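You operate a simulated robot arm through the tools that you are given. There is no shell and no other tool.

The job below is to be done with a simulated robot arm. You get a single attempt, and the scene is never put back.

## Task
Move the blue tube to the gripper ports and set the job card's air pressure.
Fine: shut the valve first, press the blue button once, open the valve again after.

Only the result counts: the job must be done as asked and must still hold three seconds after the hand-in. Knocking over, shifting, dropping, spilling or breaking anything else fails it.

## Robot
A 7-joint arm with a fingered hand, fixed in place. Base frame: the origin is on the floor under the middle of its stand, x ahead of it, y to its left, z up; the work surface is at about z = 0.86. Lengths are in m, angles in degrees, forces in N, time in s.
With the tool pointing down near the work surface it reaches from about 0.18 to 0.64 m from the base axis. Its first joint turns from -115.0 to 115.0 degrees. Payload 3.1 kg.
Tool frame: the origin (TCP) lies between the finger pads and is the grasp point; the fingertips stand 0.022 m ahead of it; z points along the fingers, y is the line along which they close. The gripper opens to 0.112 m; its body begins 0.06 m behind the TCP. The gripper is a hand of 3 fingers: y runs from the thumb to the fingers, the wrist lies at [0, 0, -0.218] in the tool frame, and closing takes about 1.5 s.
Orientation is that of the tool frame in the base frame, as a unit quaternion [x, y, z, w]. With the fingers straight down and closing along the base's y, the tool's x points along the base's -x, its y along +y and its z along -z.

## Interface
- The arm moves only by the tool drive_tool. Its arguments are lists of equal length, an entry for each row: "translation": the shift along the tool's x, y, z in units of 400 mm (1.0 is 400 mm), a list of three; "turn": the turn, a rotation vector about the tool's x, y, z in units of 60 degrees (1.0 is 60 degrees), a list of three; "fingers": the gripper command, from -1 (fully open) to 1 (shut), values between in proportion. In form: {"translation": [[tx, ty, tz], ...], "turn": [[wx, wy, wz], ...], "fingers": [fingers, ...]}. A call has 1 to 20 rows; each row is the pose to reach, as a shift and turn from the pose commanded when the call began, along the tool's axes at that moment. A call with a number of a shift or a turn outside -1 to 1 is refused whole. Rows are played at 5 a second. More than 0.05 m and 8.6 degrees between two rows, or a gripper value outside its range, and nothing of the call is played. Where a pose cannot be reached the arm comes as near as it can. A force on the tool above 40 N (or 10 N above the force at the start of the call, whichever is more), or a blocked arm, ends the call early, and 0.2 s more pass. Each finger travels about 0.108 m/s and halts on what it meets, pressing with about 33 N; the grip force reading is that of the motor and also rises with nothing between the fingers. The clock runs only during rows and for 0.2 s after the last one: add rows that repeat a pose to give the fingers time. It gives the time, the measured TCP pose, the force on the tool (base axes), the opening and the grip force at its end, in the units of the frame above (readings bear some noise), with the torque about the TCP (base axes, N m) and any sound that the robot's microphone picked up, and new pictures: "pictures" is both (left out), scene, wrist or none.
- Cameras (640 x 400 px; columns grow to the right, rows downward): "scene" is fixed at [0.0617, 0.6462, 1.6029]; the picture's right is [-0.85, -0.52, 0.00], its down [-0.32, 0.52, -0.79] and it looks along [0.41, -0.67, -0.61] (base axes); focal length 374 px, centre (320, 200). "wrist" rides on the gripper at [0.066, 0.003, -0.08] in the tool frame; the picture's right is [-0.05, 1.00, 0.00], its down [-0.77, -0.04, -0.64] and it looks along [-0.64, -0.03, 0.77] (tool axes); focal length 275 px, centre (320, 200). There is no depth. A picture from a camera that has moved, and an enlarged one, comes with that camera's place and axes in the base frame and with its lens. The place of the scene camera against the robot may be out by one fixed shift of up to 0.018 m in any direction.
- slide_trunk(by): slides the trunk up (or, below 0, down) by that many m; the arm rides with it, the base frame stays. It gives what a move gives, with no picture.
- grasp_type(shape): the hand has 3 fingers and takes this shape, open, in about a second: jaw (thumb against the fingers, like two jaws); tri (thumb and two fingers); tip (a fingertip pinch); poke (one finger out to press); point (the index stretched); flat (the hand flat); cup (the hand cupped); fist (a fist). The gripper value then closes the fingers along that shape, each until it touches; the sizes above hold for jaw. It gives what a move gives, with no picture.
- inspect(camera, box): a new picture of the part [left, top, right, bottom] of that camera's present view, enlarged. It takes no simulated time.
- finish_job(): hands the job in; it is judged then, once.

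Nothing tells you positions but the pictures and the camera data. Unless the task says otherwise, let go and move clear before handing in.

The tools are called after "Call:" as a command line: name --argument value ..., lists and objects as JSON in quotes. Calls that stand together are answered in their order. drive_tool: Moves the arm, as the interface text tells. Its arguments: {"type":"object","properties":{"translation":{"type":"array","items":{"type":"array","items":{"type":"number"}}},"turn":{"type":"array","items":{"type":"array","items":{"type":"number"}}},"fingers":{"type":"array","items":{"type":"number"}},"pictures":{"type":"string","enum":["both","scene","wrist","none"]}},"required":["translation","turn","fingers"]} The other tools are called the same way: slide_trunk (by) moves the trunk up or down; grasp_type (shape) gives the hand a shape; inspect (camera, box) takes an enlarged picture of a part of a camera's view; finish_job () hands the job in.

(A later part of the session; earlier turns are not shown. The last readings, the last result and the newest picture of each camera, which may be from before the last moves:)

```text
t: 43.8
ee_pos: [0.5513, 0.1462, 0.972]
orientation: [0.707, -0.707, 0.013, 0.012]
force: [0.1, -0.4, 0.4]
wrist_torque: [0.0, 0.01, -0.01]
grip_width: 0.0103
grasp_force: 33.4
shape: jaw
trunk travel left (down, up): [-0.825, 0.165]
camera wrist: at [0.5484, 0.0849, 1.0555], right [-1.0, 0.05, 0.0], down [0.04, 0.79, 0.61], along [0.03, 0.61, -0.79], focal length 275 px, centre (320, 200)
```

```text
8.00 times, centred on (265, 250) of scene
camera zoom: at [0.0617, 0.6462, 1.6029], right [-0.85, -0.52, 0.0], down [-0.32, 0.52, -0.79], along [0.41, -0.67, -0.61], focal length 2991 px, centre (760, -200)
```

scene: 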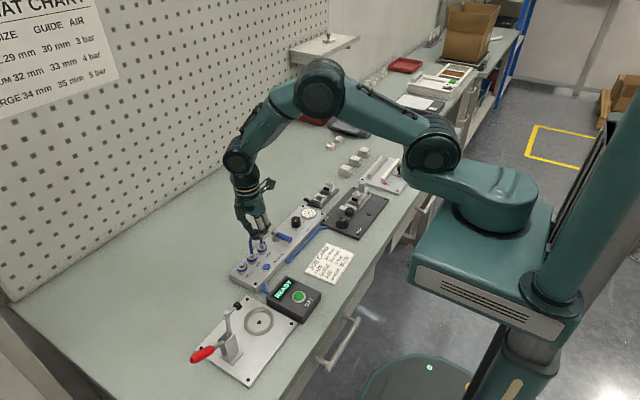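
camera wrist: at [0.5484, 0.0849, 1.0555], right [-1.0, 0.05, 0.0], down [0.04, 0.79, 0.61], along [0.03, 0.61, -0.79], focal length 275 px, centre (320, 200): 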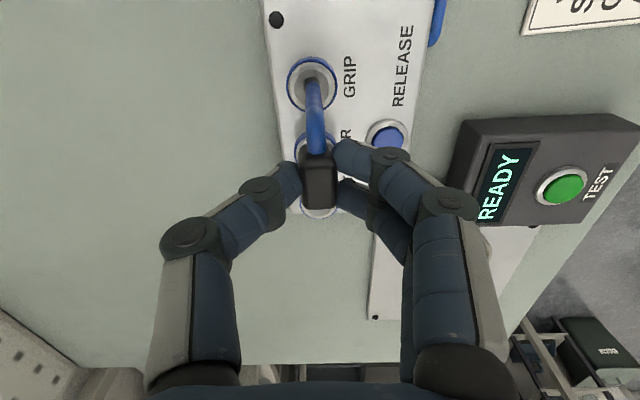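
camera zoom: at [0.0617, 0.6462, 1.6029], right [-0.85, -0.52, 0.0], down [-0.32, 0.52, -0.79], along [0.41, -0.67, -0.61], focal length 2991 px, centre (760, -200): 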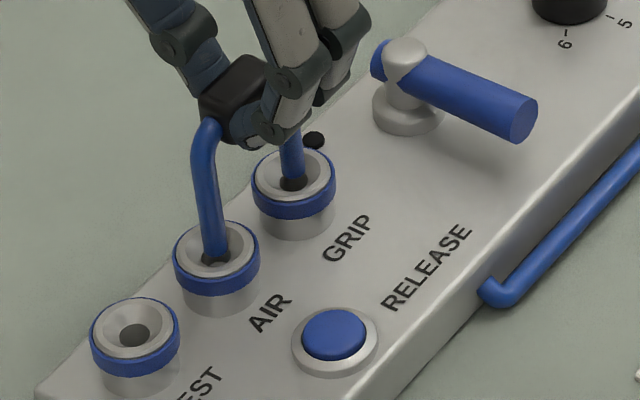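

The ends are at the hole mouths without any force. I'm continuing down to the original seating height.

Call:
drive_tool --translation '[[-0.0002, 0, 0.006], [-0.0004, 0, 0.012], [-0.0006, 0, 0.018], [-0.0008, 0, 0.024], [-0.001, 0, 0.029], [-0.001, 0, 0.029]]' --turn '[[0, 0, 0], [0, 0, 0], [0, 0, 0], [0, 0, 0], [0, 0, 0], [0, 0, 0]]' --fingers '[1, 1, 1, 1, 1, 1]' --pictures "wrist"

Call:
inspect --camera "wrist" --box '[250, 40, 390, 170]'

Call:
inspect --camera "scene" --box '[240, 225, 290, 275]'

```text
t: 45.2
ee_pos: [0.551, 0.1464, 0.9606]
orientation: [-0.707, 0.707, -0.012, -0.012]
force: [1.3, -1.2, 1.6]
wrist_torque: [0.0, -0.05, 0.01]
grip_width: 0.0103
grasp_force: 33.2
shape: jaw
trunk travel left (down, up): [-0.825, 0.165]
camera wrist: at [0.5476, 0.0844, 1.0439], right [-1.0, 0.05, 0.0], down [0.04, 0.79, 0.61], along [0.03, 0.61, -0.79], focal length 275 px, centre (320, 200)
```

wrist: 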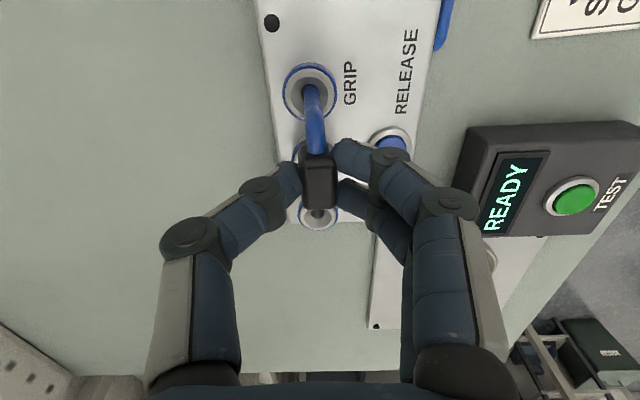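

```text
3.08 times, centred on (320, 105) of wrist
camera zoom: at [0.5476, 0.0844, 1.0439], right [-1.0, 0.05, 0.0], down [0.04, 0.79, 0.61], along [0.03, 0.61, -0.79], focal length 847 px, centre (320, 492)
```

zoom: 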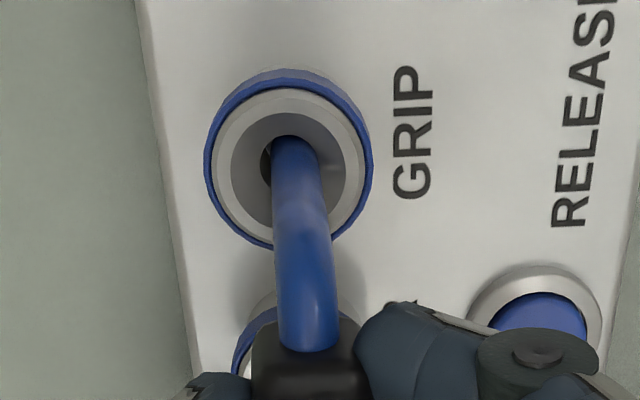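

```text
8.00 times, centred on (265, 250) of scene
camera zoom: at [0.0617, 0.6462, 1.6029], right [-0.85, -0.52, 0.0], down [-0.32, 0.52, -0.79], along [0.41, -0.67, -0.61], focal length 2991 px, centre (760, -200)
```

zoom: 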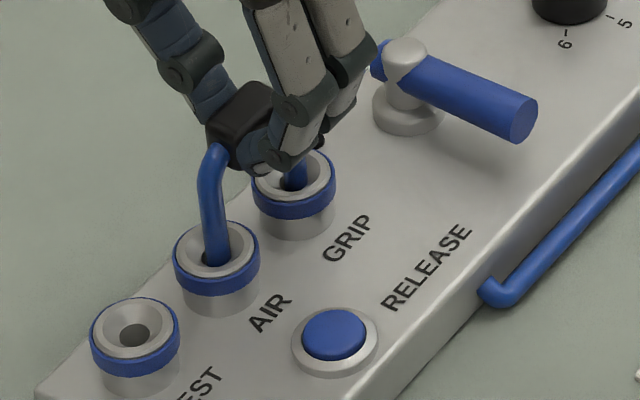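

The legs are in AIR and GRIP at about the original height. I'll centre by 1 mm in +x and press down gently to find the seat.

Call:
drive_tool --translation '[[0, -0.0025, 0], [0, -0.0025, 0.003], [0, -0.0025, 0.006], [0, -0.0025, 0.009], [0, -0.0025, 0.009]]' --turn '[[0, 0, 0], [0, 0, 0], [0, 0, 0], [0, 0, 0], [0, 0, 0]]' --fingers '[1, 1, 1, 1, 1]' --pictures "wrist"

Call:
inspect --camera "wrist" --box '[250, 50, 390, 220]'

Call:
inspect --camera "scene" --box '[240, 225, 290, 275]'

```text
t: 46.4
ee_pos: [0.5503, 0.1465, 0.9568]
orientation: [0.707, -0.707, 0.013, 0.012]
force: [0.5, -1.5, 12.9]
wrist_torque: [0.0, -0.01, 0.03]
grip_width: 0.0106
grasp_force: 32.8
shape: jaw
trunk travel left (down, up): [-0.825, 0.165]
camera wrist: at [0.5481, 0.0843, 1.0411], right [-1.0, 0.05, 0.0], down [0.03, 0.79, 0.61], along [0.03, 0.61, -0.79], focal length 275 px, centre (320, 200)
```

wrist: 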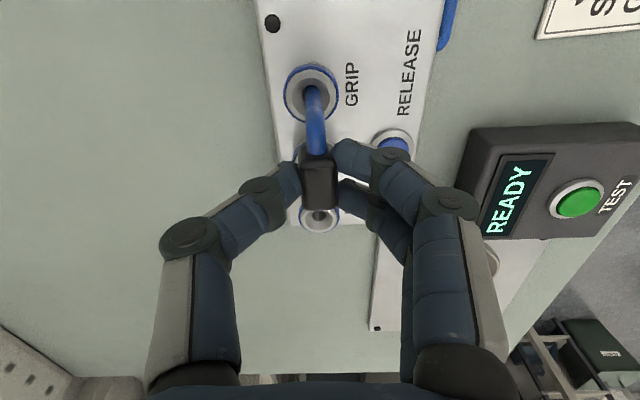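

```text
2.35 times, centred on (320, 135) of wrist
camera zoom: at [0.5481, 0.0843, 1.0411], right [-1.0, 0.05, 0.0], down [0.03, 0.79, 0.61], along [0.03, 0.61, -0.79], focal length 648 px, centre (320, 353)
```

zoom: 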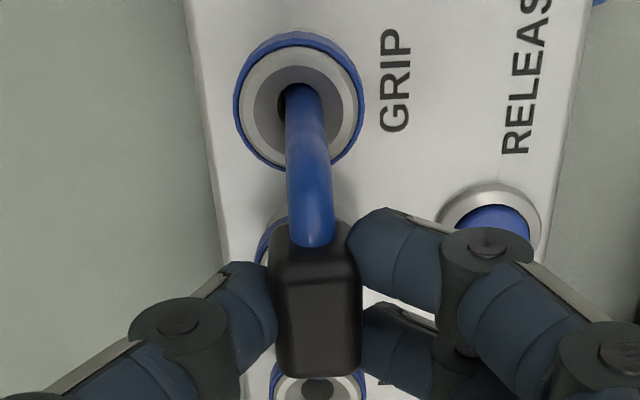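

```text
8.00 times, centred on (265, 250) of scene
camera zoom: at [0.0617, 0.6462, 1.6029], right [-0.85, -0.52, 0.0], down [-0.32, 0.52, -0.79], along [0.41, -0.67, -0.61], focal length 2991 px, centre (760, -200)
```

zoom: 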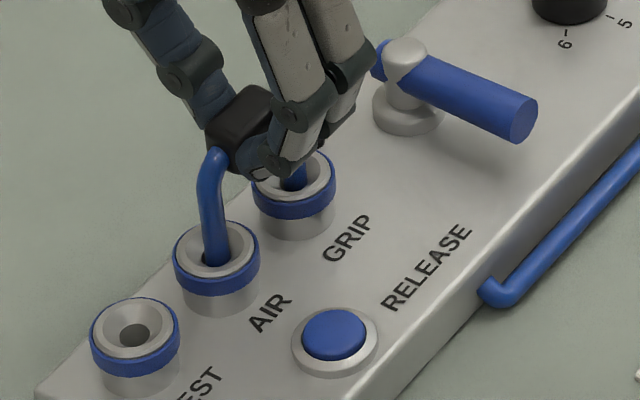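

The force rose to 13 N, so the tube is bottomed in both holes. I'll take off the press, then open slowly.

Call:
drive_tool --translation '[[0, -0.001, -0.004], [0, -0.001, -0.005], [0, -0.001, -0.005], [0, -0.001, -0.005], [0, -0.001, -0.005], [0, -0.001, -0.005], [0, -0.001, -0.005], [0, -0.001, -0.005], [0, -0.001, -0.005]]' --turn '[[0, 0, 0], [0, 0, 0], [0, 0, 0], [0, 0, 0], [0, 0, 0], [0, 0, 0], [0, 0, 0], [0, 0, 0], [0, 0, 0]]' --fingers '[1, 1, 0.9, 0.8, 0.7, 0.6, 0.45, 0.3, 0.15]' --pictures "wrist"

Call:
inspect --camera "wrist" --box '[240, 50, 400, 220]'

Call:
inspect --camera "scene" --box '[240, 225, 290, 275]'

```text
t: 48.4
ee_pos: [0.5511, 0.1484, 0.9579]
orientation: [-0.707, 0.707, -0.012, -0.012]
force: [0.3, -0.1, -0.1]
wrist_torque: [0.01, -0.03, 0.04]
grip_width: 0.047
grasp_force: 0.0
shape: jaw
trunk travel left (down, up): [-0.825, 0.165]
camera wrist: at [0.5498, 0.0855, 1.042], right [-1.0, 0.05, 0.0], down [0.04, 0.79, 0.61], along [0.03, 0.61, -0.79], focal length 275 px, centre (320, 200)
```

wrist: 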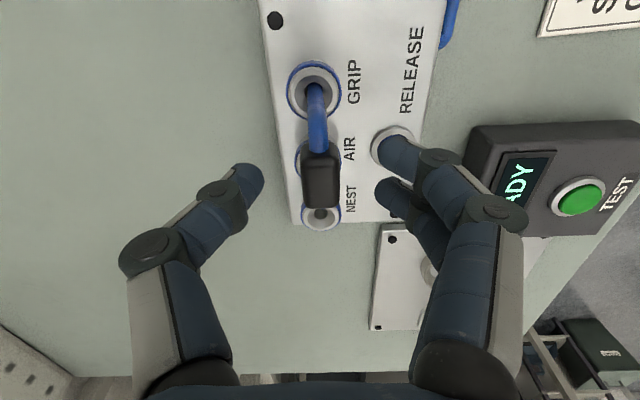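

```text
2.35 times, centred on (320, 135) of wrist
camera zoom: at [0.5498, 0.0855, 1.042], right [-1.0, 0.05, 0.0], down [0.04, 0.79, 0.61], along [0.03, 0.61, -0.79], focal length 648 px, centre (320, 353)
```

zoom: 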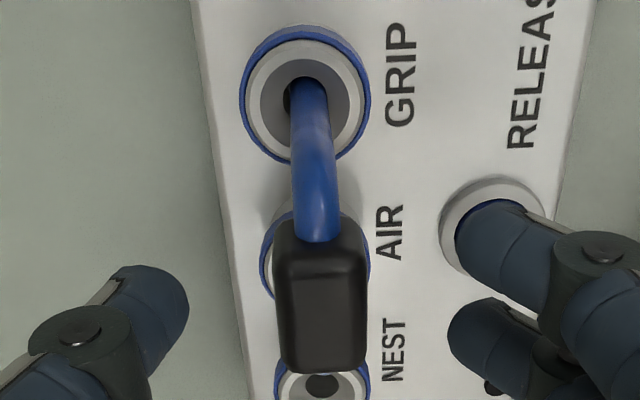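

```text
8.00 times, centred on (265, 250) of scene
camera zoom: at [0.0617, 0.6462, 1.6029], right [-0.85, -0.52, 0.0], down [-0.32, 0.52, -0.79], along [0.41, -0.67, -0.61], focal length 2991 px, centre (760, -200)
```

zoom: 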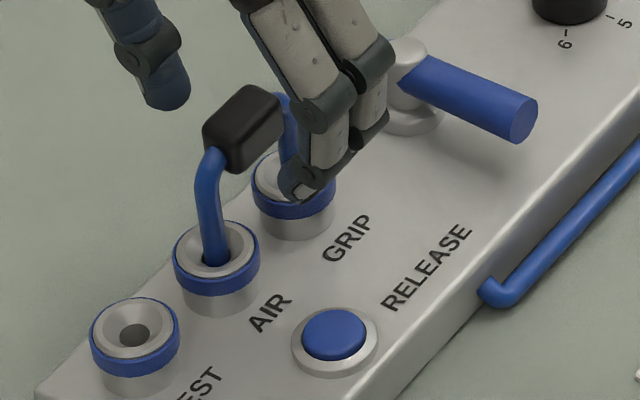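

The tube stands upright in AIR and GRIP. I'm lifting the hand clear, then moving over to the pressure knob at about (0.538, -0.011) and turning back to the default orientation.

Call:
drive_tool --translation '[[0.001, 0, -0.03], [0.003, 0, -0.08], [0.005, 0, -0.14], [0.007, 0, -0.2], [0.007, 0, -0.2]]' --turn '[[0, 0, 0], [0, 0, 0], [0, -0.015, 0], [0, -0.033, 0], [0, -0.033, 0]]' --fingers '[0, 0, 0, 0, 0]' --pictures "wrist"

Call:
drive_tool --translation '[[0.066, 0.006, 0], [0.133, 0.012, 0], [0.2, 0.018, 0], [0.266, 0.024, 0], [0.333, 0.03, 0], [0.399, 0.037, 0]]' --turn '[[0, 0, 0.125], [0, 0, 0.25], [0, 0, 0.375], [0, 0, 0.5], [0, 0, 0.625], [0, 0, 0.75]]' --fingers '[0, 0, 0, 0, 0, 0]' --pictures "none"

Call:
drive_tool --translation '[[0, 0, 0], [0, 0, 0], [0, 0, 0], [0, 0, 0], [0, 0, 0], [0, 0, 0], [0, 0, 0]]' --turn '[[0, 0, 0.125], [0, 0, 0.25], [0, 0, 0.375], [0, 0, 0.5], [0, 0, 0.625], [0, 0, 0.75], [0, 0, 0.75]]' --fingers '[0.1, 0.2, 0.286, 0.286, 0.286, 0.286, 0.286]'

Call:
inspect --camera "wrist" --box '[220, 40, 420, 170]'

Call:
inspect --camera "scene" --box '[240, 200, 330, 280]'

```text
t: 49.6
ee_pos: [0.5528, 0.1477, 1.0389]
orientation: [0.707, -0.707, -0.001, 0.001]
force: [-0.1, 0.0, -0.3]
wrist_torque: [0.01, 0.0, 0.0]
grip_width: 0.0555
grasp_force: 0.1
shape: jaw
trunk travel left (down, up): [-0.825, 0.165]
camera wrist: at [0.5487, 0.0822, 1.1209], right [-1.0, 0.05, 0.0], down [0.04, 0.77, 0.63], along [0.03, 0.63, -0.77], focal length 275 px, centre (320, 200)
```

wrist: 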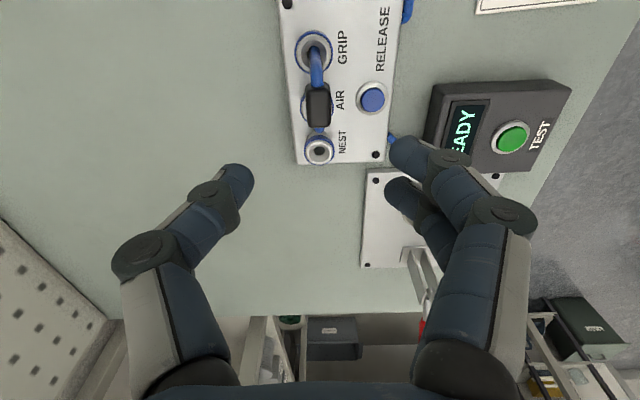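

```text
t: 51.0
ee_pos: [0.5378, -0.0148, 1.0383]
orientation: [-0.382, 0.924, 0.0, 0.0]
force: [0.1, -0.4, -1.1]
wrist_torque: [0.04, 0.0, -0.02]
grip_width: 0.0555
grasp_force: 0.2
shape: jaw
trunk travel left (down, up): [-0.825, 0.165]
```

```text
t: 52.6
ee_pos: [0.5384, -0.0129, 1.038]
orientation: [0.0, 1.0, 0.0, 0.0]
force: [0.2, -0.5, -0.6]
wrist_torque: [0.03, 0.01, 0.0]
grip_width: 0.0404
grasp_force: 0.0
shape: jaw
trunk travel left (down, up): [-0.825, 0.165]
camera wrist: at [0.4717, -0.0083, 1.1199], right [0.05, 1.0, 0.0], down [0.77, -0.04, 0.64], along [0.64, -0.03, -0.77], focal length 275 px, centre (320, 200)
```

scene: 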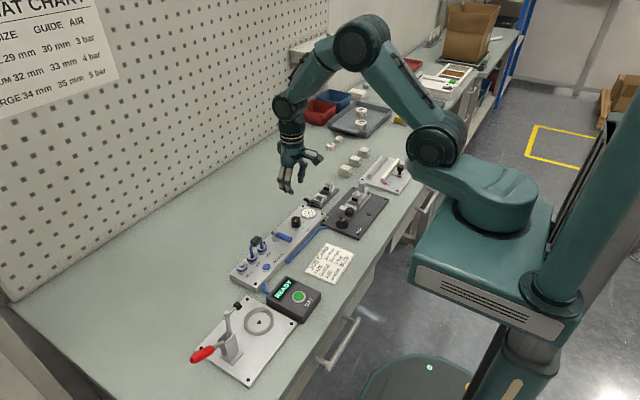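
wrist: 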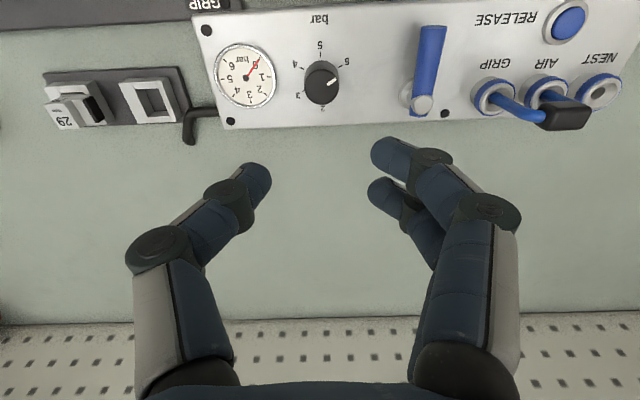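

```text
3.08 times, centred on (320, 105) of wrist
camera zoom: at [0.4717, -0.0083, 1.1199], right [0.05, 1.0, 0.0], down [0.77, -0.04, 0.64], along [0.64, -0.03, -0.77], focal length 847 px, centre (320, 492)
```

zoom: 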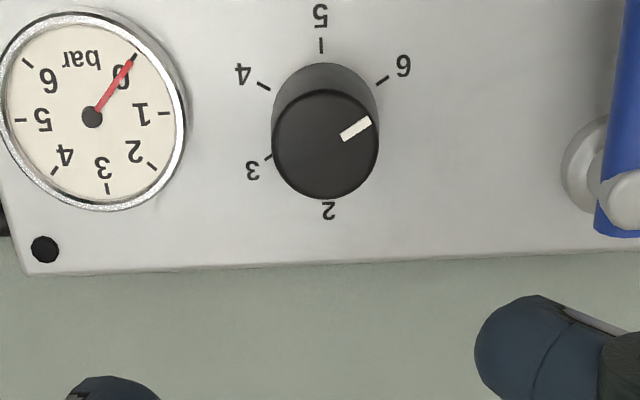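

```text
5.00 times, centred on (285, 240) of scene
camera zoom: at [0.0617, 0.6462, 1.6029], right [-0.85, -0.52, 0.0], down [-0.32, 0.52, -0.79], along [0.41, -0.67, -0.61], focal length 1870 px, centre (495, 0)
```

zoom: 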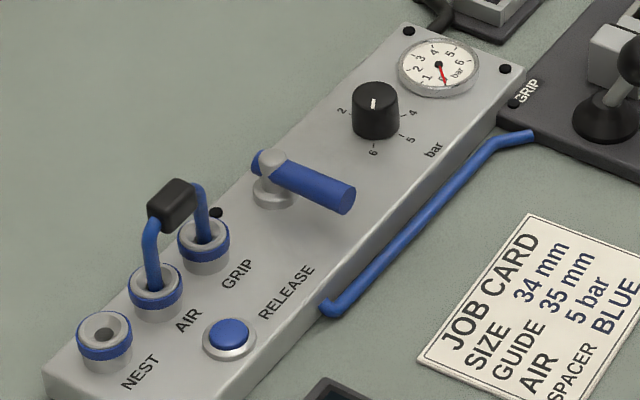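

The pointer is at 6 and has to turn about 60° counter-clockwise to 5. The hand is centred on the knob within 1 mm, so I'm going down around it.

Call:
drive_tool --translation '[[-0.001, 0.0025, 0.08], [-0.001, 0.0025, 0.16], [-0.001, 0.0025, 0.22], [-0.001, 0.0025, 0.27], [-0.001, 0.0025, 0.3075], [-0.001, 0.0025, 0.3075]]' --turn '[[0, 0, 0], [0, 0, 0], [0, 0, 0], [0, 0, 0], [0, 0, 0], [0, 0, 0]]' --fingers '[0.286, 0.286, 0.286, 0.286, 0.286, 0.286]'

Call:
inspect --camera "wrist" --box '[220, 80, 420, 220]'

```text
t: 54.0
ee_pos: [0.5372, -0.0116, 0.9154]
orientation: [0.0, 1.0, 0.0, 0.0]
force: [-0.5, -0.2, 0.7]
wrist_torque: [0.05, -0.03, 0.0]
grip_width: 0.0403
grasp_force: 0.0
shape: jaw
trunk travel left (down, up): [-0.825, 0.165]
camera wrist: at [0.4718, -0.0073, 0.9973], right [0.05, 1.0, 0.0], down [0.77, -0.04, 0.64], along [0.64, -0.03, -0.77], focal length 275 px, centre (320, 200)
```

scene: 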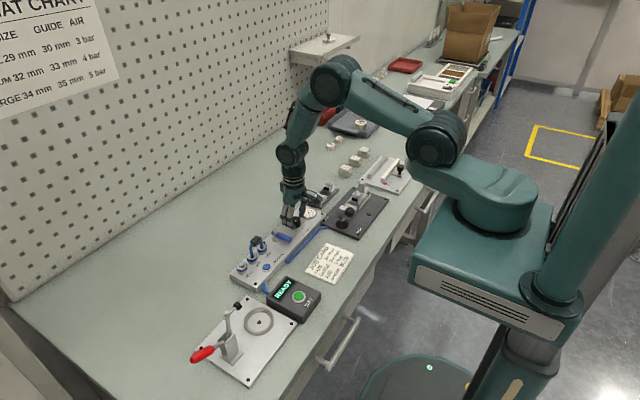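
wrist: 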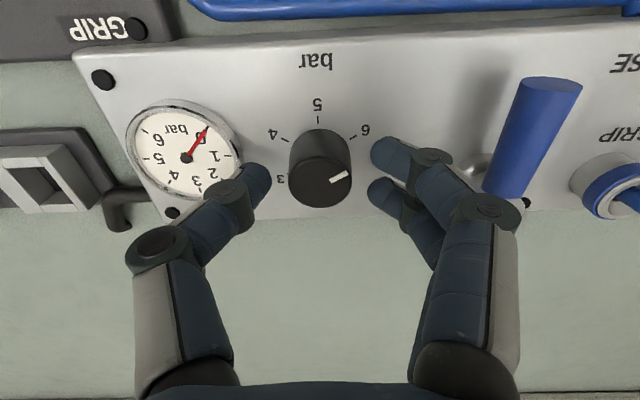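

```text
2.86 times, centred on (320, 150) of wrist
camera zoom: at [0.4718, -0.0073, 0.9973], right [0.05, 1.0, 0.0], down [0.77, -0.04, 0.64], along [0.64, -0.03, -0.77], focal length 786 px, centre (320, 343)
```

zoom: 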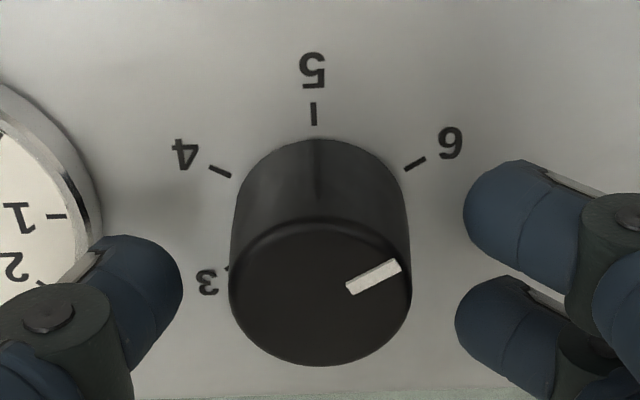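

The knob is centred between the fingertips. I'm closing on it.

Call:
drive_tool --translation '[[0, 0, 0], [0, 0, 0], [0, 0, 0], [0, 0, 0], [0, 0, 0]]' --turn '[[0, 0, 0], [0, 0, 0], [0, 0, 0], [0, 0, 0], [0, 0, 0]]' --fingers '[0.45, 0.6, 0.8, 0.8, 0.8]' --pictures "wrist"

Call:
inspect --camera "wrist" --box '[220, 80, 420, 220]'

```text
t: 55.2
ee_pos: [0.5372, -0.0129, 0.9154]
orientation: [0.0, 1.0, 0.0, -0.001]
force: [-2.5, -0.2, -2.6]
wrist_torque: [0.01, 0.02, 0.06]
grip_width: 0.0186
grasp_force: 33.2
shape: jaw
trunk travel left (down, up): [-0.825, 0.165]
camera wrist: at [0.4716, -0.0075, 0.9973], right [0.05, 1.0, 0.0], down [0.77, -0.04, 0.64], along [0.63, -0.03, -0.77], focal length 275 px, centre (320, 200)
```

wrist: 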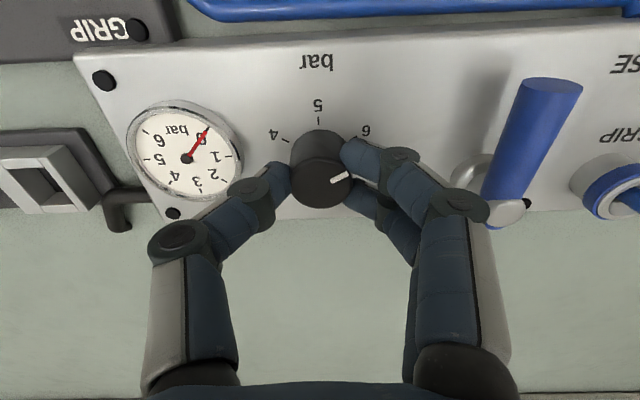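

```text
2.86 times, centred on (320, 150) of wrist
camera zoom: at [0.4716, -0.0075, 0.9973], right [0.05, 1.0, 0.0], down [0.77, -0.04, 0.64], along [0.63, -0.03, -0.77], focal length 786 px, centre (320, 343)
```

zoom: 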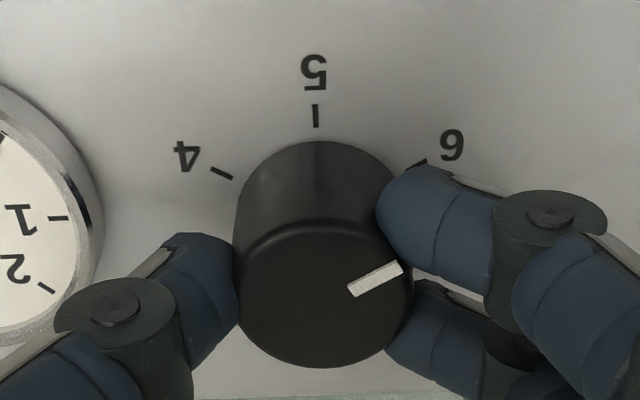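

The grip on the knob is firm. I'm turning 60° counter-clockwise seen from above.

Call:
drive_tool --translation '[[0, 0, 0], [0, 0, 0], [0, 0, 0], [0, 0, 0], [0, 0, 0], [0, 0, 0], [0, 0, 0], [0, 0, 0], [0, 0, 0], [0, 0, 0], [0, 0, 0]]' --turn '[[0, 0, -0.1], [0, 0, -0.2], [0, 0, -0.3], [0, 0, -0.4], [0, 0, -0.5], [0, 0, -0.6], [0, 0, -0.7], [0, 0, -0.8], [0, 0, -0.9], [0, 0, -1.0], [0, 0, -1.0]]' --fingers '[0.8, 0.8, 0.8, 0.8, 0.8, 0.8, 0.8, 0.8, 0.8, 0.8, 0.8]'

Call:
inspect --camera "wrist" --box '[220, 60, 420, 220]'

Call:
inspect --camera "scene" --box '[275, 195, 335, 240]'

```text
t: 57.6
ee_pos: [0.5384, -0.0116, 0.9143]
orientation: [-0.501, 0.866, 0.0, 0.0]
force: [-1.8, -1.9, 1.4]
wrist_torque: [-0.01, 0.07, 0.0]
grip_width: 0.0188
grasp_force: 32.7
shape: jaw
trunk travel left (down, up): [-0.825, 0.165]
camera wrist: at [0.5026, -0.0666, 0.997], right [-0.84, 0.54, 0.0], down [0.42, 0.65, 0.64], along [0.34, 0.54, -0.77], focal length 275 px, centre (320, 200)
```

scene: 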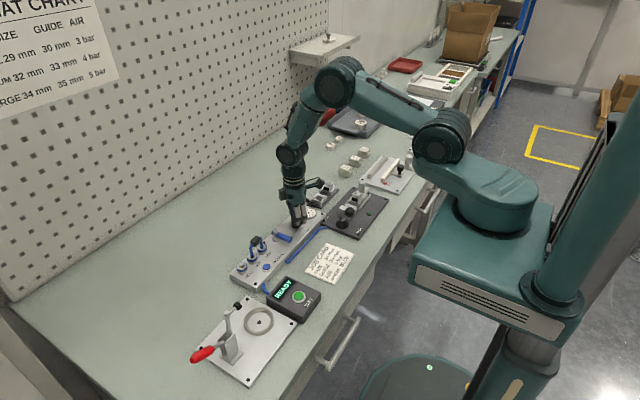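
wrist: 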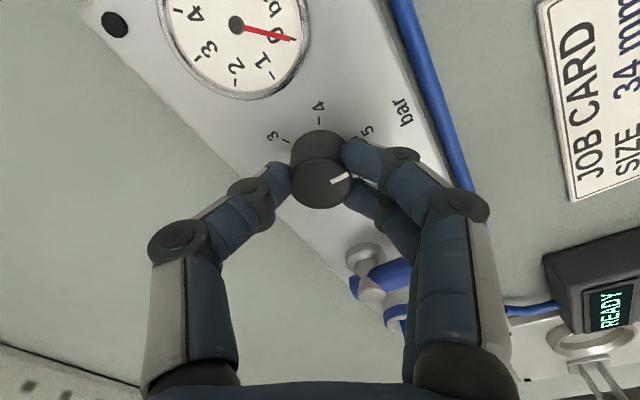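

```text
2.50 times, centred on (320, 140) of wrist
camera zoom: at [0.5026, -0.0666, 0.997], right [-0.84, 0.54, 0.0], down [0.42, 0.65, 0.64], along [0.34, 0.54, -0.77], focal length 688 px, centre (320, 350)
```

zoom: 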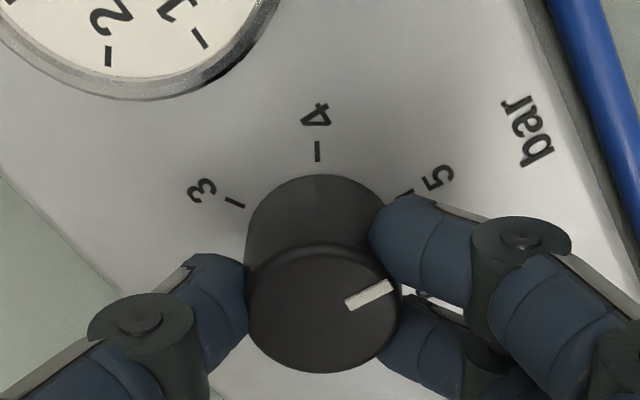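

```text
8.89 times, centred on (305, 218) of scene
camera zoom: at [0.0617, 0.6462, 1.6029], right [-0.85, -0.52, 0.0], down [-0.32, 0.52, -0.79], along [0.41, -0.67, -0.61], focal length 3324 px, centre (453, 44)
```

zoom: 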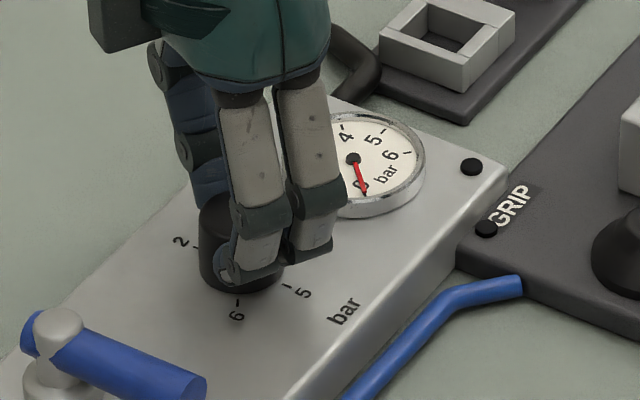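

The knob followed exactly and the pointer now lines up with 5. I'll open and lift off.

Call:
drive_tool --translation '[[0, 0, 0], [0, 0, 0], [0, 0, 0], [0, 0, 0], [0, 0, -0.05], [0, 0, -0.12], [0, 0, -0.2], [0, 0, -0.28], [0, 0, -0.3], [0, 0, -0.3]]' --turn '[[0, 0, 0], [0, 0, 0], [0, 0, 0], [0, 0, 0], [0, 0, 0], [0, 0, 0], [0, 0, 0], [0, 0, 0], [0, 0, 0], [0, 0, 0]]' --fingers '[0.5, 0.4, 0.286, 0.286, 0.286, 0.286, 0.286, 0.286, 0.286, 0.286]'

Call:
inspect --camera "wrist" --box '[240, 0, 420, 140]'

Call:
inspect --camera "scene" --box '[275, 195, 335, 240]'

```text
t: 59.8
ee_pos: [0.5375, -0.0115, 1.0345]
orientation: [-0.501, 0.866, 0.0, 0.0]
force: [0.2, 0.3, 0.7]
wrist_torque: [-0.01, -0.01, 0.01]
grip_width: 0.0397
grasp_force: 0.0
shape: jaw
trunk travel left (down, up): [-0.825, 0.165]
camera wrist: at [0.5021, -0.0656, 1.1168], right [-0.84, 0.54, 0.0], down [0.42, 0.65, 0.64], along [0.34, 0.53, -0.77], focal length 275 px, centre (320, 200)
```

scene: 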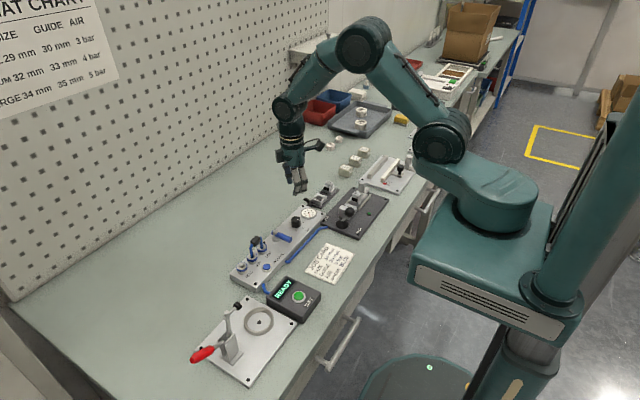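
wrist: 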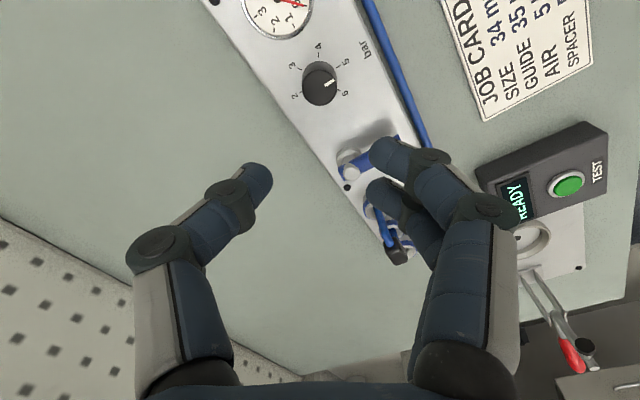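

```text
2.86 times, centred on (330, 70) of wrist
camera zoom: at [0.5021, -0.0656, 1.1168], right [-0.84, 0.54, 0.0], down [0.42, 0.65, 0.64], along [0.34, 0.53, -0.77], focal length 786 px, centre (291, 571)
```

zoom: 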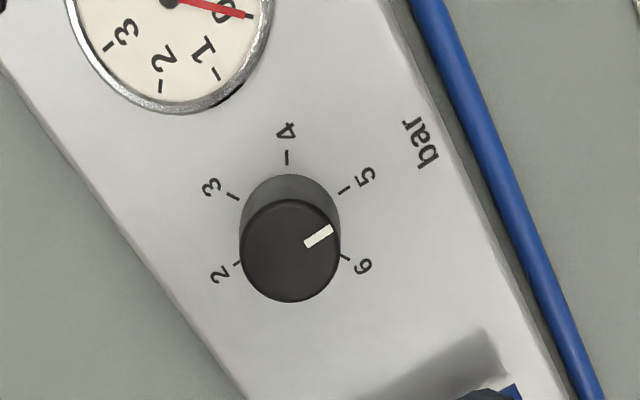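

```text
8.89 times, centred on (305, 218) of scene
camera zoom: at [0.0617, 0.6462, 1.6029], right [-0.85, -0.52, 0.0], down [-0.32, 0.52, -0.79], along [0.41, -0.67, -0.61], focal length 3324 px, centre (453, 44)
```

zoom: 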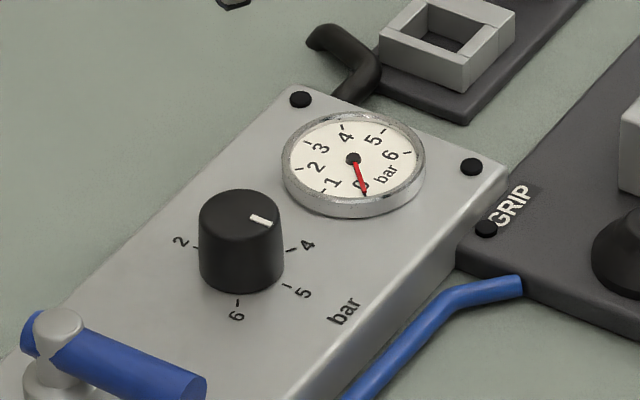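

The knob is at 5 by its mark, and the gauge will confirm once there is air. I'm moving over the lever in the default orientation, gripping point nearer its free end, to open the valve.

Call:
drive_tool --translation '[[-0.014, 0.0146, 0], [-0.028, 0.0291, 0], [-0.042, 0.0437, 0], [-0.056, 0.0582, 0], [-0.0705, 0.0728, 0], [-0.085, 0.0873, 0], [-0.099, 0.1019, 0], [-0.113, 0.1164, 0], [-0.127, 0.131, 0], [-0.141, 0.1455, 0], [-0.141, 0.1455, 0]]' --turn '[[0, 0, 0.1], [0, 0, 0.2], [0, 0, 0.3], [0, 0, 0.4], [0, 0, 0.5], [0, 0, 0.6], [0, 0, 0.7], [0, 0, 0.8], [0, 0, 0.9], [0, 0, 1.0], [0, 0, 1.0]]' --fingers '[0.286, 0.286, 0.286, 0.286, 0.286, 0.286, 0.286, 0.286, 0.286, 0.286, 0.286]'

Call:
inspect --camera "wrist" --box '[180, 20, 480, 180]'

```text
t: 62.2
ee_pos: [0.5148, 0.0665, 1.0349]
orientation: [0.0, 1.0, 0.0, 0.0]
force: [-0.1, 0.3, -0.3]
wrist_torque: [-0.03, -0.01, 0.02]
grip_width: 0.0395
grasp_force: 0.1
shape: jaw
trunk travel left (down, up): [-0.825, 0.165]
camera wrist: at [0.4497, 0.0707, 1.1171], right [0.05, 1.0, 0.0], down [0.77, -0.04, 0.64], along [0.64, -0.03, -0.77], focal length 275 px, centre (320, 200)
```

scene: 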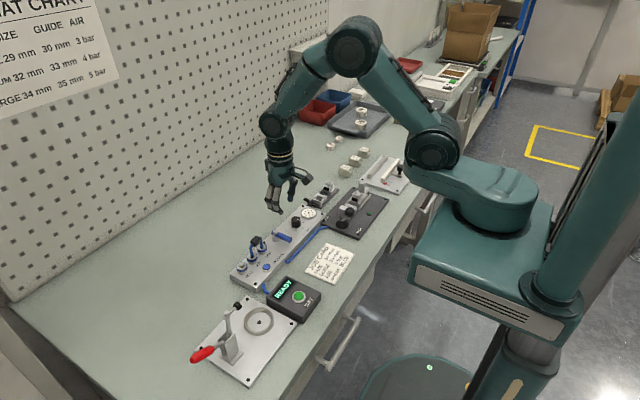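
wrist: 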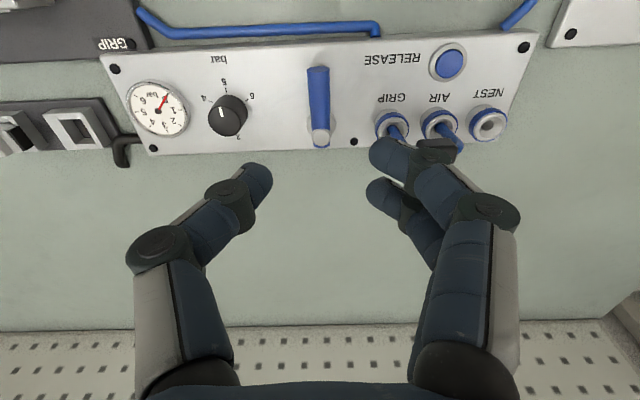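

```text
2.13 times, centred on (330, 100) of wrist
camera zoom: at [0.4497, 0.0707, 1.1171], right [0.05, 1.0, 0.0], down [0.77, -0.04, 0.64], along [0.64, -0.03, -0.77], focal length 587 px, centre (299, 413)
```

zoom: 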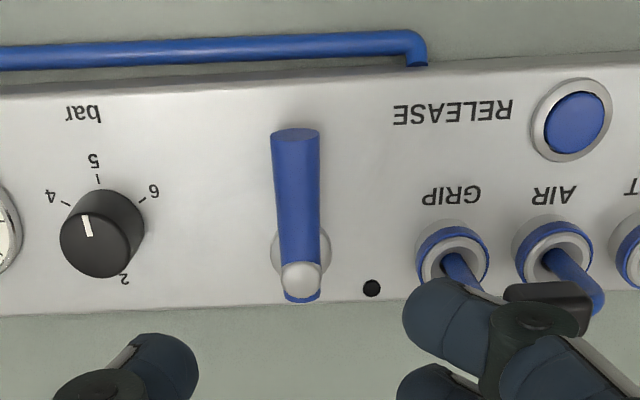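

The pointer matches the 5 mark, and the lever lies exactly along -x under the hand. I'm going down with the fingers straddling it.

Call:
drive_tool --translation '[[0, 0, 0.075], [0, 0, 0.15], [0, 0, 0.21], [0, 0, 0.26], [0, 0, 0.2975], [0, 0, 0.2975]]' --turn '[[0, 0, 0], [0, 0, 0], [0, 0, 0], [0, 0, 0], [0, 0, 0], [0, 0, 0]]' --fingers '[0.4, 0.4, 0.4, 0.4, 0.4, 0.4]'

Call:
inspect --camera "scene" --box '[235, 205, 325, 275]'

```text
t: 63.6
ee_pos: [0.5153, 0.065, 0.9177]
orientation: [0.0, 1.0, -0.001, 0.001]
force: [0.1, -0.1, -0.4]
wrist_torque: [0.02, -0.02, 0.0]
grip_width: 0.0341
grasp_force: 0.1
shape: jaw
trunk travel left (down, up): [-0.825, 0.165]
camera wrist: at [0.4492, 0.071, 0.9989], right [0.05, 1.0, 0.0], down [0.77, -0.04, 0.64], along [0.64, -0.03, -0.77], focal length 275 px, centre (320, 200)
```

scene: 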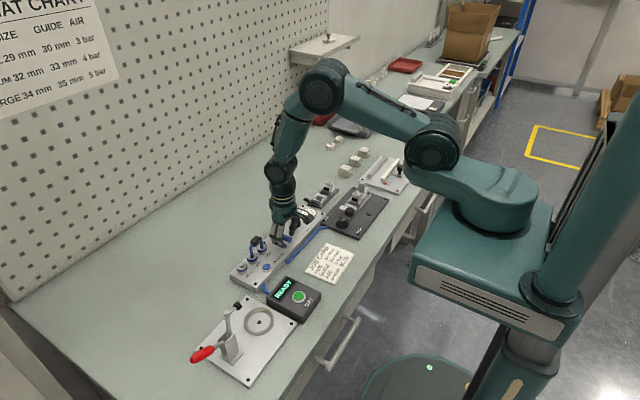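
wrist: 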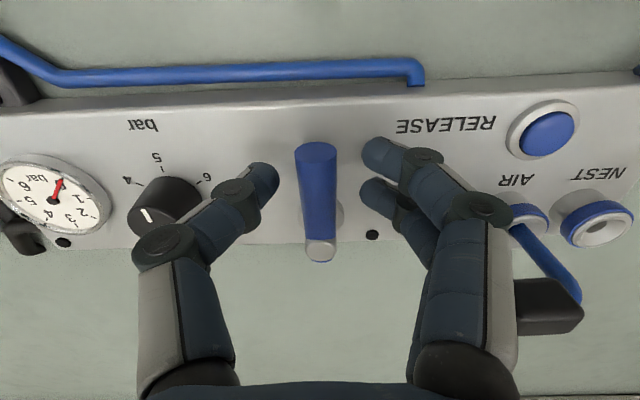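

```text
5.71 times, centred on (280, 240) of scene
camera zoom: at [0.0617, 0.6462, 1.6029], right [-0.85, -0.52, 0.0], down [-0.32, 0.52, -0.79], along [0.41, -0.67, -0.61], focal length 2137 px, centre (549, -29)
```

zoom: 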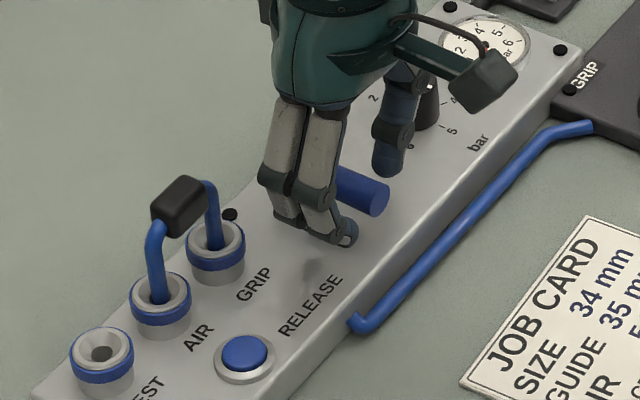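

The clearance to the tube and the knob is fine. I'm swinging the lever counter-clockwise, shortening the radius as I go.

Call:
drive_tool --translation '[[0, 0, 0], [-0.0033, -0.012, 0], [-0.0105, -0.0228, 0], [-0.0188, -0.0315, 0], [-0.028, -0.0388, 0], [-0.0355, -0.0458, 0], [-0.0438, -0.0513, 0], [-0.0525, -0.0555, 0], [-0.0525, -0.0555, 0]]' --turn '[[0, 0, 0], [0, 0, -0.125], [0, 0, -0.25], [0, 0, -0.375], [0, 0, -0.5], [0, 0, -0.625], [0, 0, -0.75], [0, 0, -0.875], [0, 0, -0.875]]' --fingers '[0.5, 0.5, 0.5, 0.5, 0.5, 0.5, 0.5, 0.5, 0.5]'

```text
t: 65.6
ee_pos: [0.5379, 0.0445, 0.9143]
orientation: [-0.444, 0.896, 0.0, 0.0]
force: [-0.9, 0.6, 0.0]
wrist_torque: [0.01, 0.01, -0.04]
grip_width: 0.0294
grasp_force: 0.0
shape: jaw
trunk travel left (down, up): [-0.825, 0.165]
camera wrist: at [0.4942, -0.0056, 0.9971], right [-0.77, 0.64, 0.0], down [0.5, 0.59, 0.64], along [0.41, 0.49, -0.77], focal length 275 px, centre (320, 200)
```

scene: 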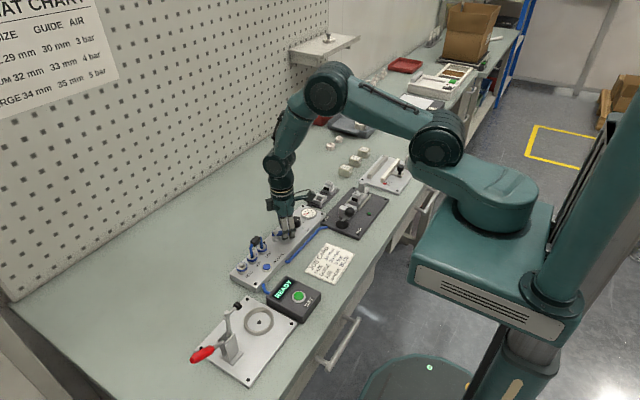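
wrist: 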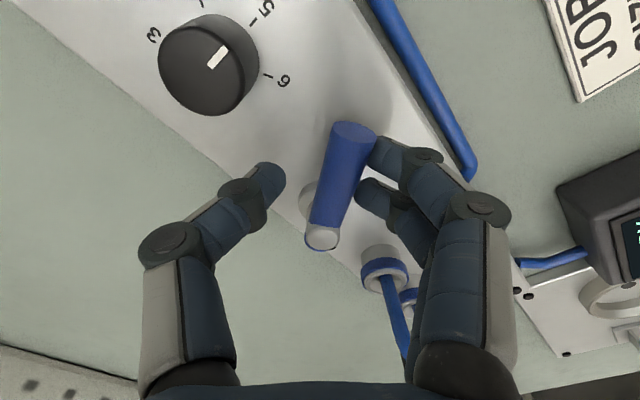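

The lever is following, lagging by the slack. I'm continuing counter-clockwise.

Call:
drive_tool --translation '[[-0.0006, -0.0091, 0], [-0.0024, -0.0181, 0], [-0.0053, -0.0268, 0], [-0.0094, -0.035, 0], [-0.0145, -0.0426, 0], [-0.0205, -0.0495, 0], [-0.0205, -0.0495, 0]]' --turn '[[0, 0, -0.125], [0, 0, -0.25], [0, 0, -0.375], [0, 0, -0.5], [0, 0, -0.625], [0, 0, -0.75], [0, 0, -0.75]]' --fingers '[0.5, 0.5, 0.5, 0.5, 0.5, 0.55, 0.6]'

Call:
inspect --camera "scene" --box '[260, 195, 340, 255]'

```text
t: 67.2
ee_pos: [0.5582, 0.0387, 0.9155]
orientation: [0.752, -0.659, 0.0, 0.001]
force: [-2.2, -0.1, 0.0]
wrist_torque: [-0.01, 0.03, -0.02]
grip_width: 0.0235
grasp_force: 0.1
shape: jaw
trunk travel left (down, up): [-0.825, 0.165]
camera wrist: at [0.5636, -0.026, 0.9978], right [-1.0, -0.09, 0.0], down [-0.07, 0.77, 0.63], along [-0.06, 0.63, -0.77], focal length 275 px, centre (320, 200)
```

scene: 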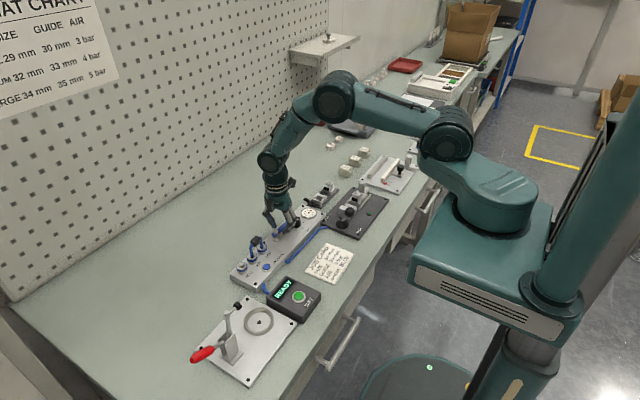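
wrist: 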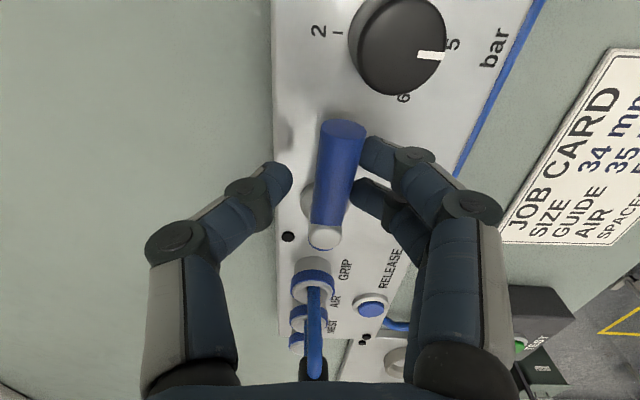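

```text
6.67 times, centred on (300, 225) of scene
camera zoom: at [0.0617, 0.6462, 1.6029], right [-0.85, -0.52, 0.0], down [-0.32, 0.52, -0.79], along [0.41, -0.67, -0.61], focal length 2493 px, centre (453, 33)
```

zoom: 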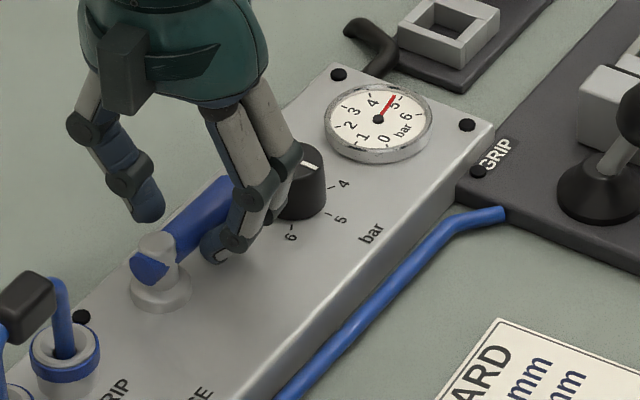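

The gauge is back near 5 and the lever is about 3° short of its original position. I'll nudge on to the stop.

Call:
drive_tool --translation '[[-0.0001, -0.003, 0], [-0.0003, -0.0061, 0], [-0.0006, -0.0091, 0], [-0.0006, -0.0091, 0]]' --turn '[[0, 0, -0.042], [0, 0, -0.083], [0, 0, -0.125], [0, 0, -0.125]]' --fingers '[0.6, 0.6, 0.6, 0.6]' --pictures "wrist"

Call:
inspect --camera "scene" --box '[305, 200, 335, 225]'

```text
t: 68.2
ee_pos: [0.5545, 0.0486, 0.9173]
orientation: [0.79, -0.613, 0.004, 0.002]
force: [0.0, 0.4, 0.4]
wrist_torque: [0.02, 0.01, 0.02]
grip_width: 0.023
grasp_force: 0.1
shape: jaw
out of reach, approached as far as the arm can: row 2, 3, 4
trunk travel left (down, up): [-0.825, 0.165]
camera wrist: at [0.5681, -0.015, 0.9995], right [-0.98, -0.2, 0.0], down [-0.16, 0.76, 0.63], along [-0.13, 0.62, -0.78], focal length 275 px, centre (320, 200)
```

wrist: 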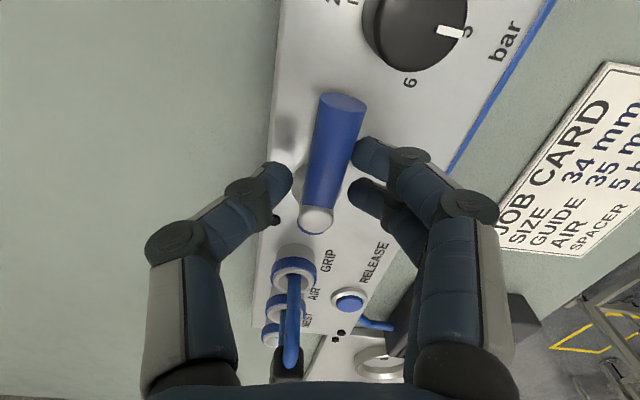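

```text
16.00 times, centred on (320, 212) of scene
camera zoom: at [0.0617, 0.6462, 1.6029], right [-0.85, -0.52, 0.0], down [-0.32, 0.52, -0.79], along [0.41, -0.67, -0.61], focal length 5983 px, centre (320, 0)
```

zoom: 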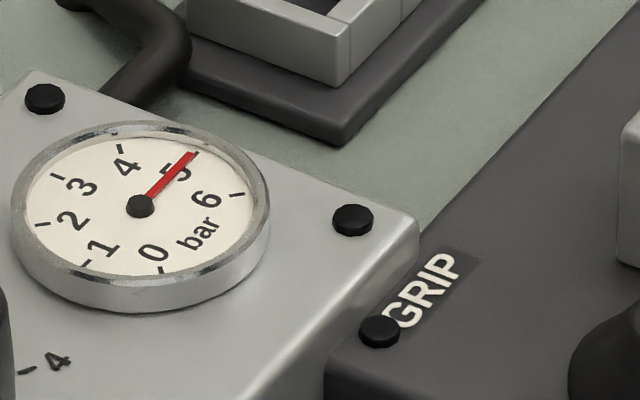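

The gauge reads exactly 5 bar and the lever is back along the panel. The wrist reached its joint limit on that last bit, so I'll open slightly and turn back to the 90° orientation.

Call:
drive_tool --translation '[[0, 0, 0], [-0.0003, 0.0061, 0], [-0.0011, 0.0122, 0], [-0.0024, 0.0181, 0], [-0.0024, 0.0181, 0]]' --turn '[[0, 0, 0], [0, 0, 0.083], [0, 0, 0.167], [0, 0, 0.25], [0, 0, 0.25]]' --fingers '[0.4, 0.4, 0.4, 0.4, 0.4]'

Call:
inspect --camera "wrist" --box '[220, 80, 420, 260]'

```text
t: 69.4
ee_pos: [0.5482, 0.0459, 0.9149]
orientation: [-0.706, 0.708, 0.0, 0.0]
force: [-0.5, 1.1, 0.6]
wrist_torque: [0.01, 0.01, 0.01]
grip_width: 0.0329
grasp_force: 0.1
shape: jaw
trunk travel left (down, up): [-0.825, 0.165]
camera wrist: at [0.5445, -0.018, 0.9987], right [-1.0, 0.05, 0.0], down [0.04, 0.77, 0.64], along [0.03, 0.63, -0.77], focal length 275 px, centre (320, 200)
```

scene: 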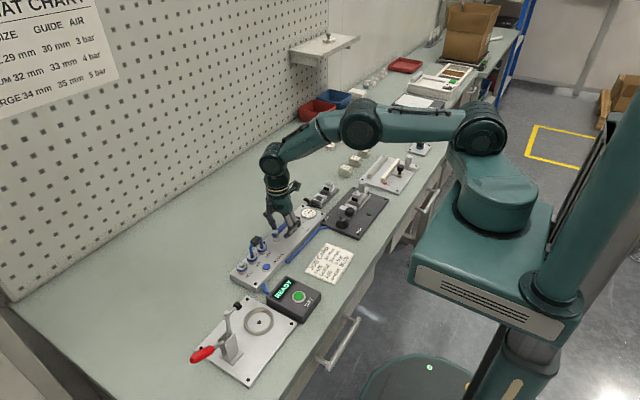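
wrist: 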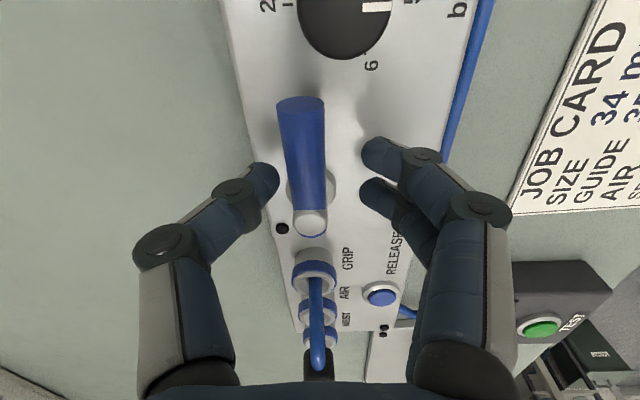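

```text
2.22 times, centred on (320, 170) of wrist
camera zoom: at [0.5445, -0.018, 0.9987], right [-1.0, 0.05, 0.0], down [0.04, 0.77, 0.64], along [0.03, 0.63, -0.77], focal length 612 px, centre (320, 267)
```

zoom: 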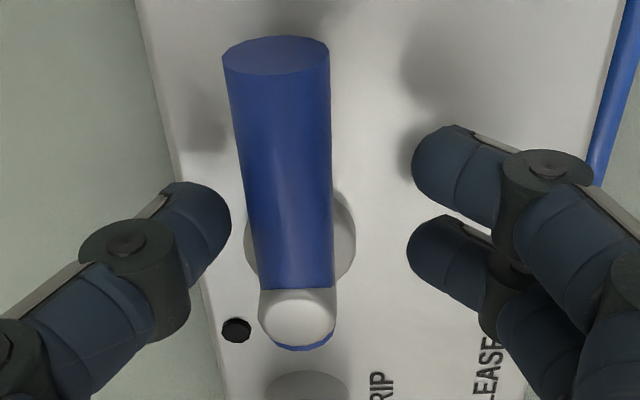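

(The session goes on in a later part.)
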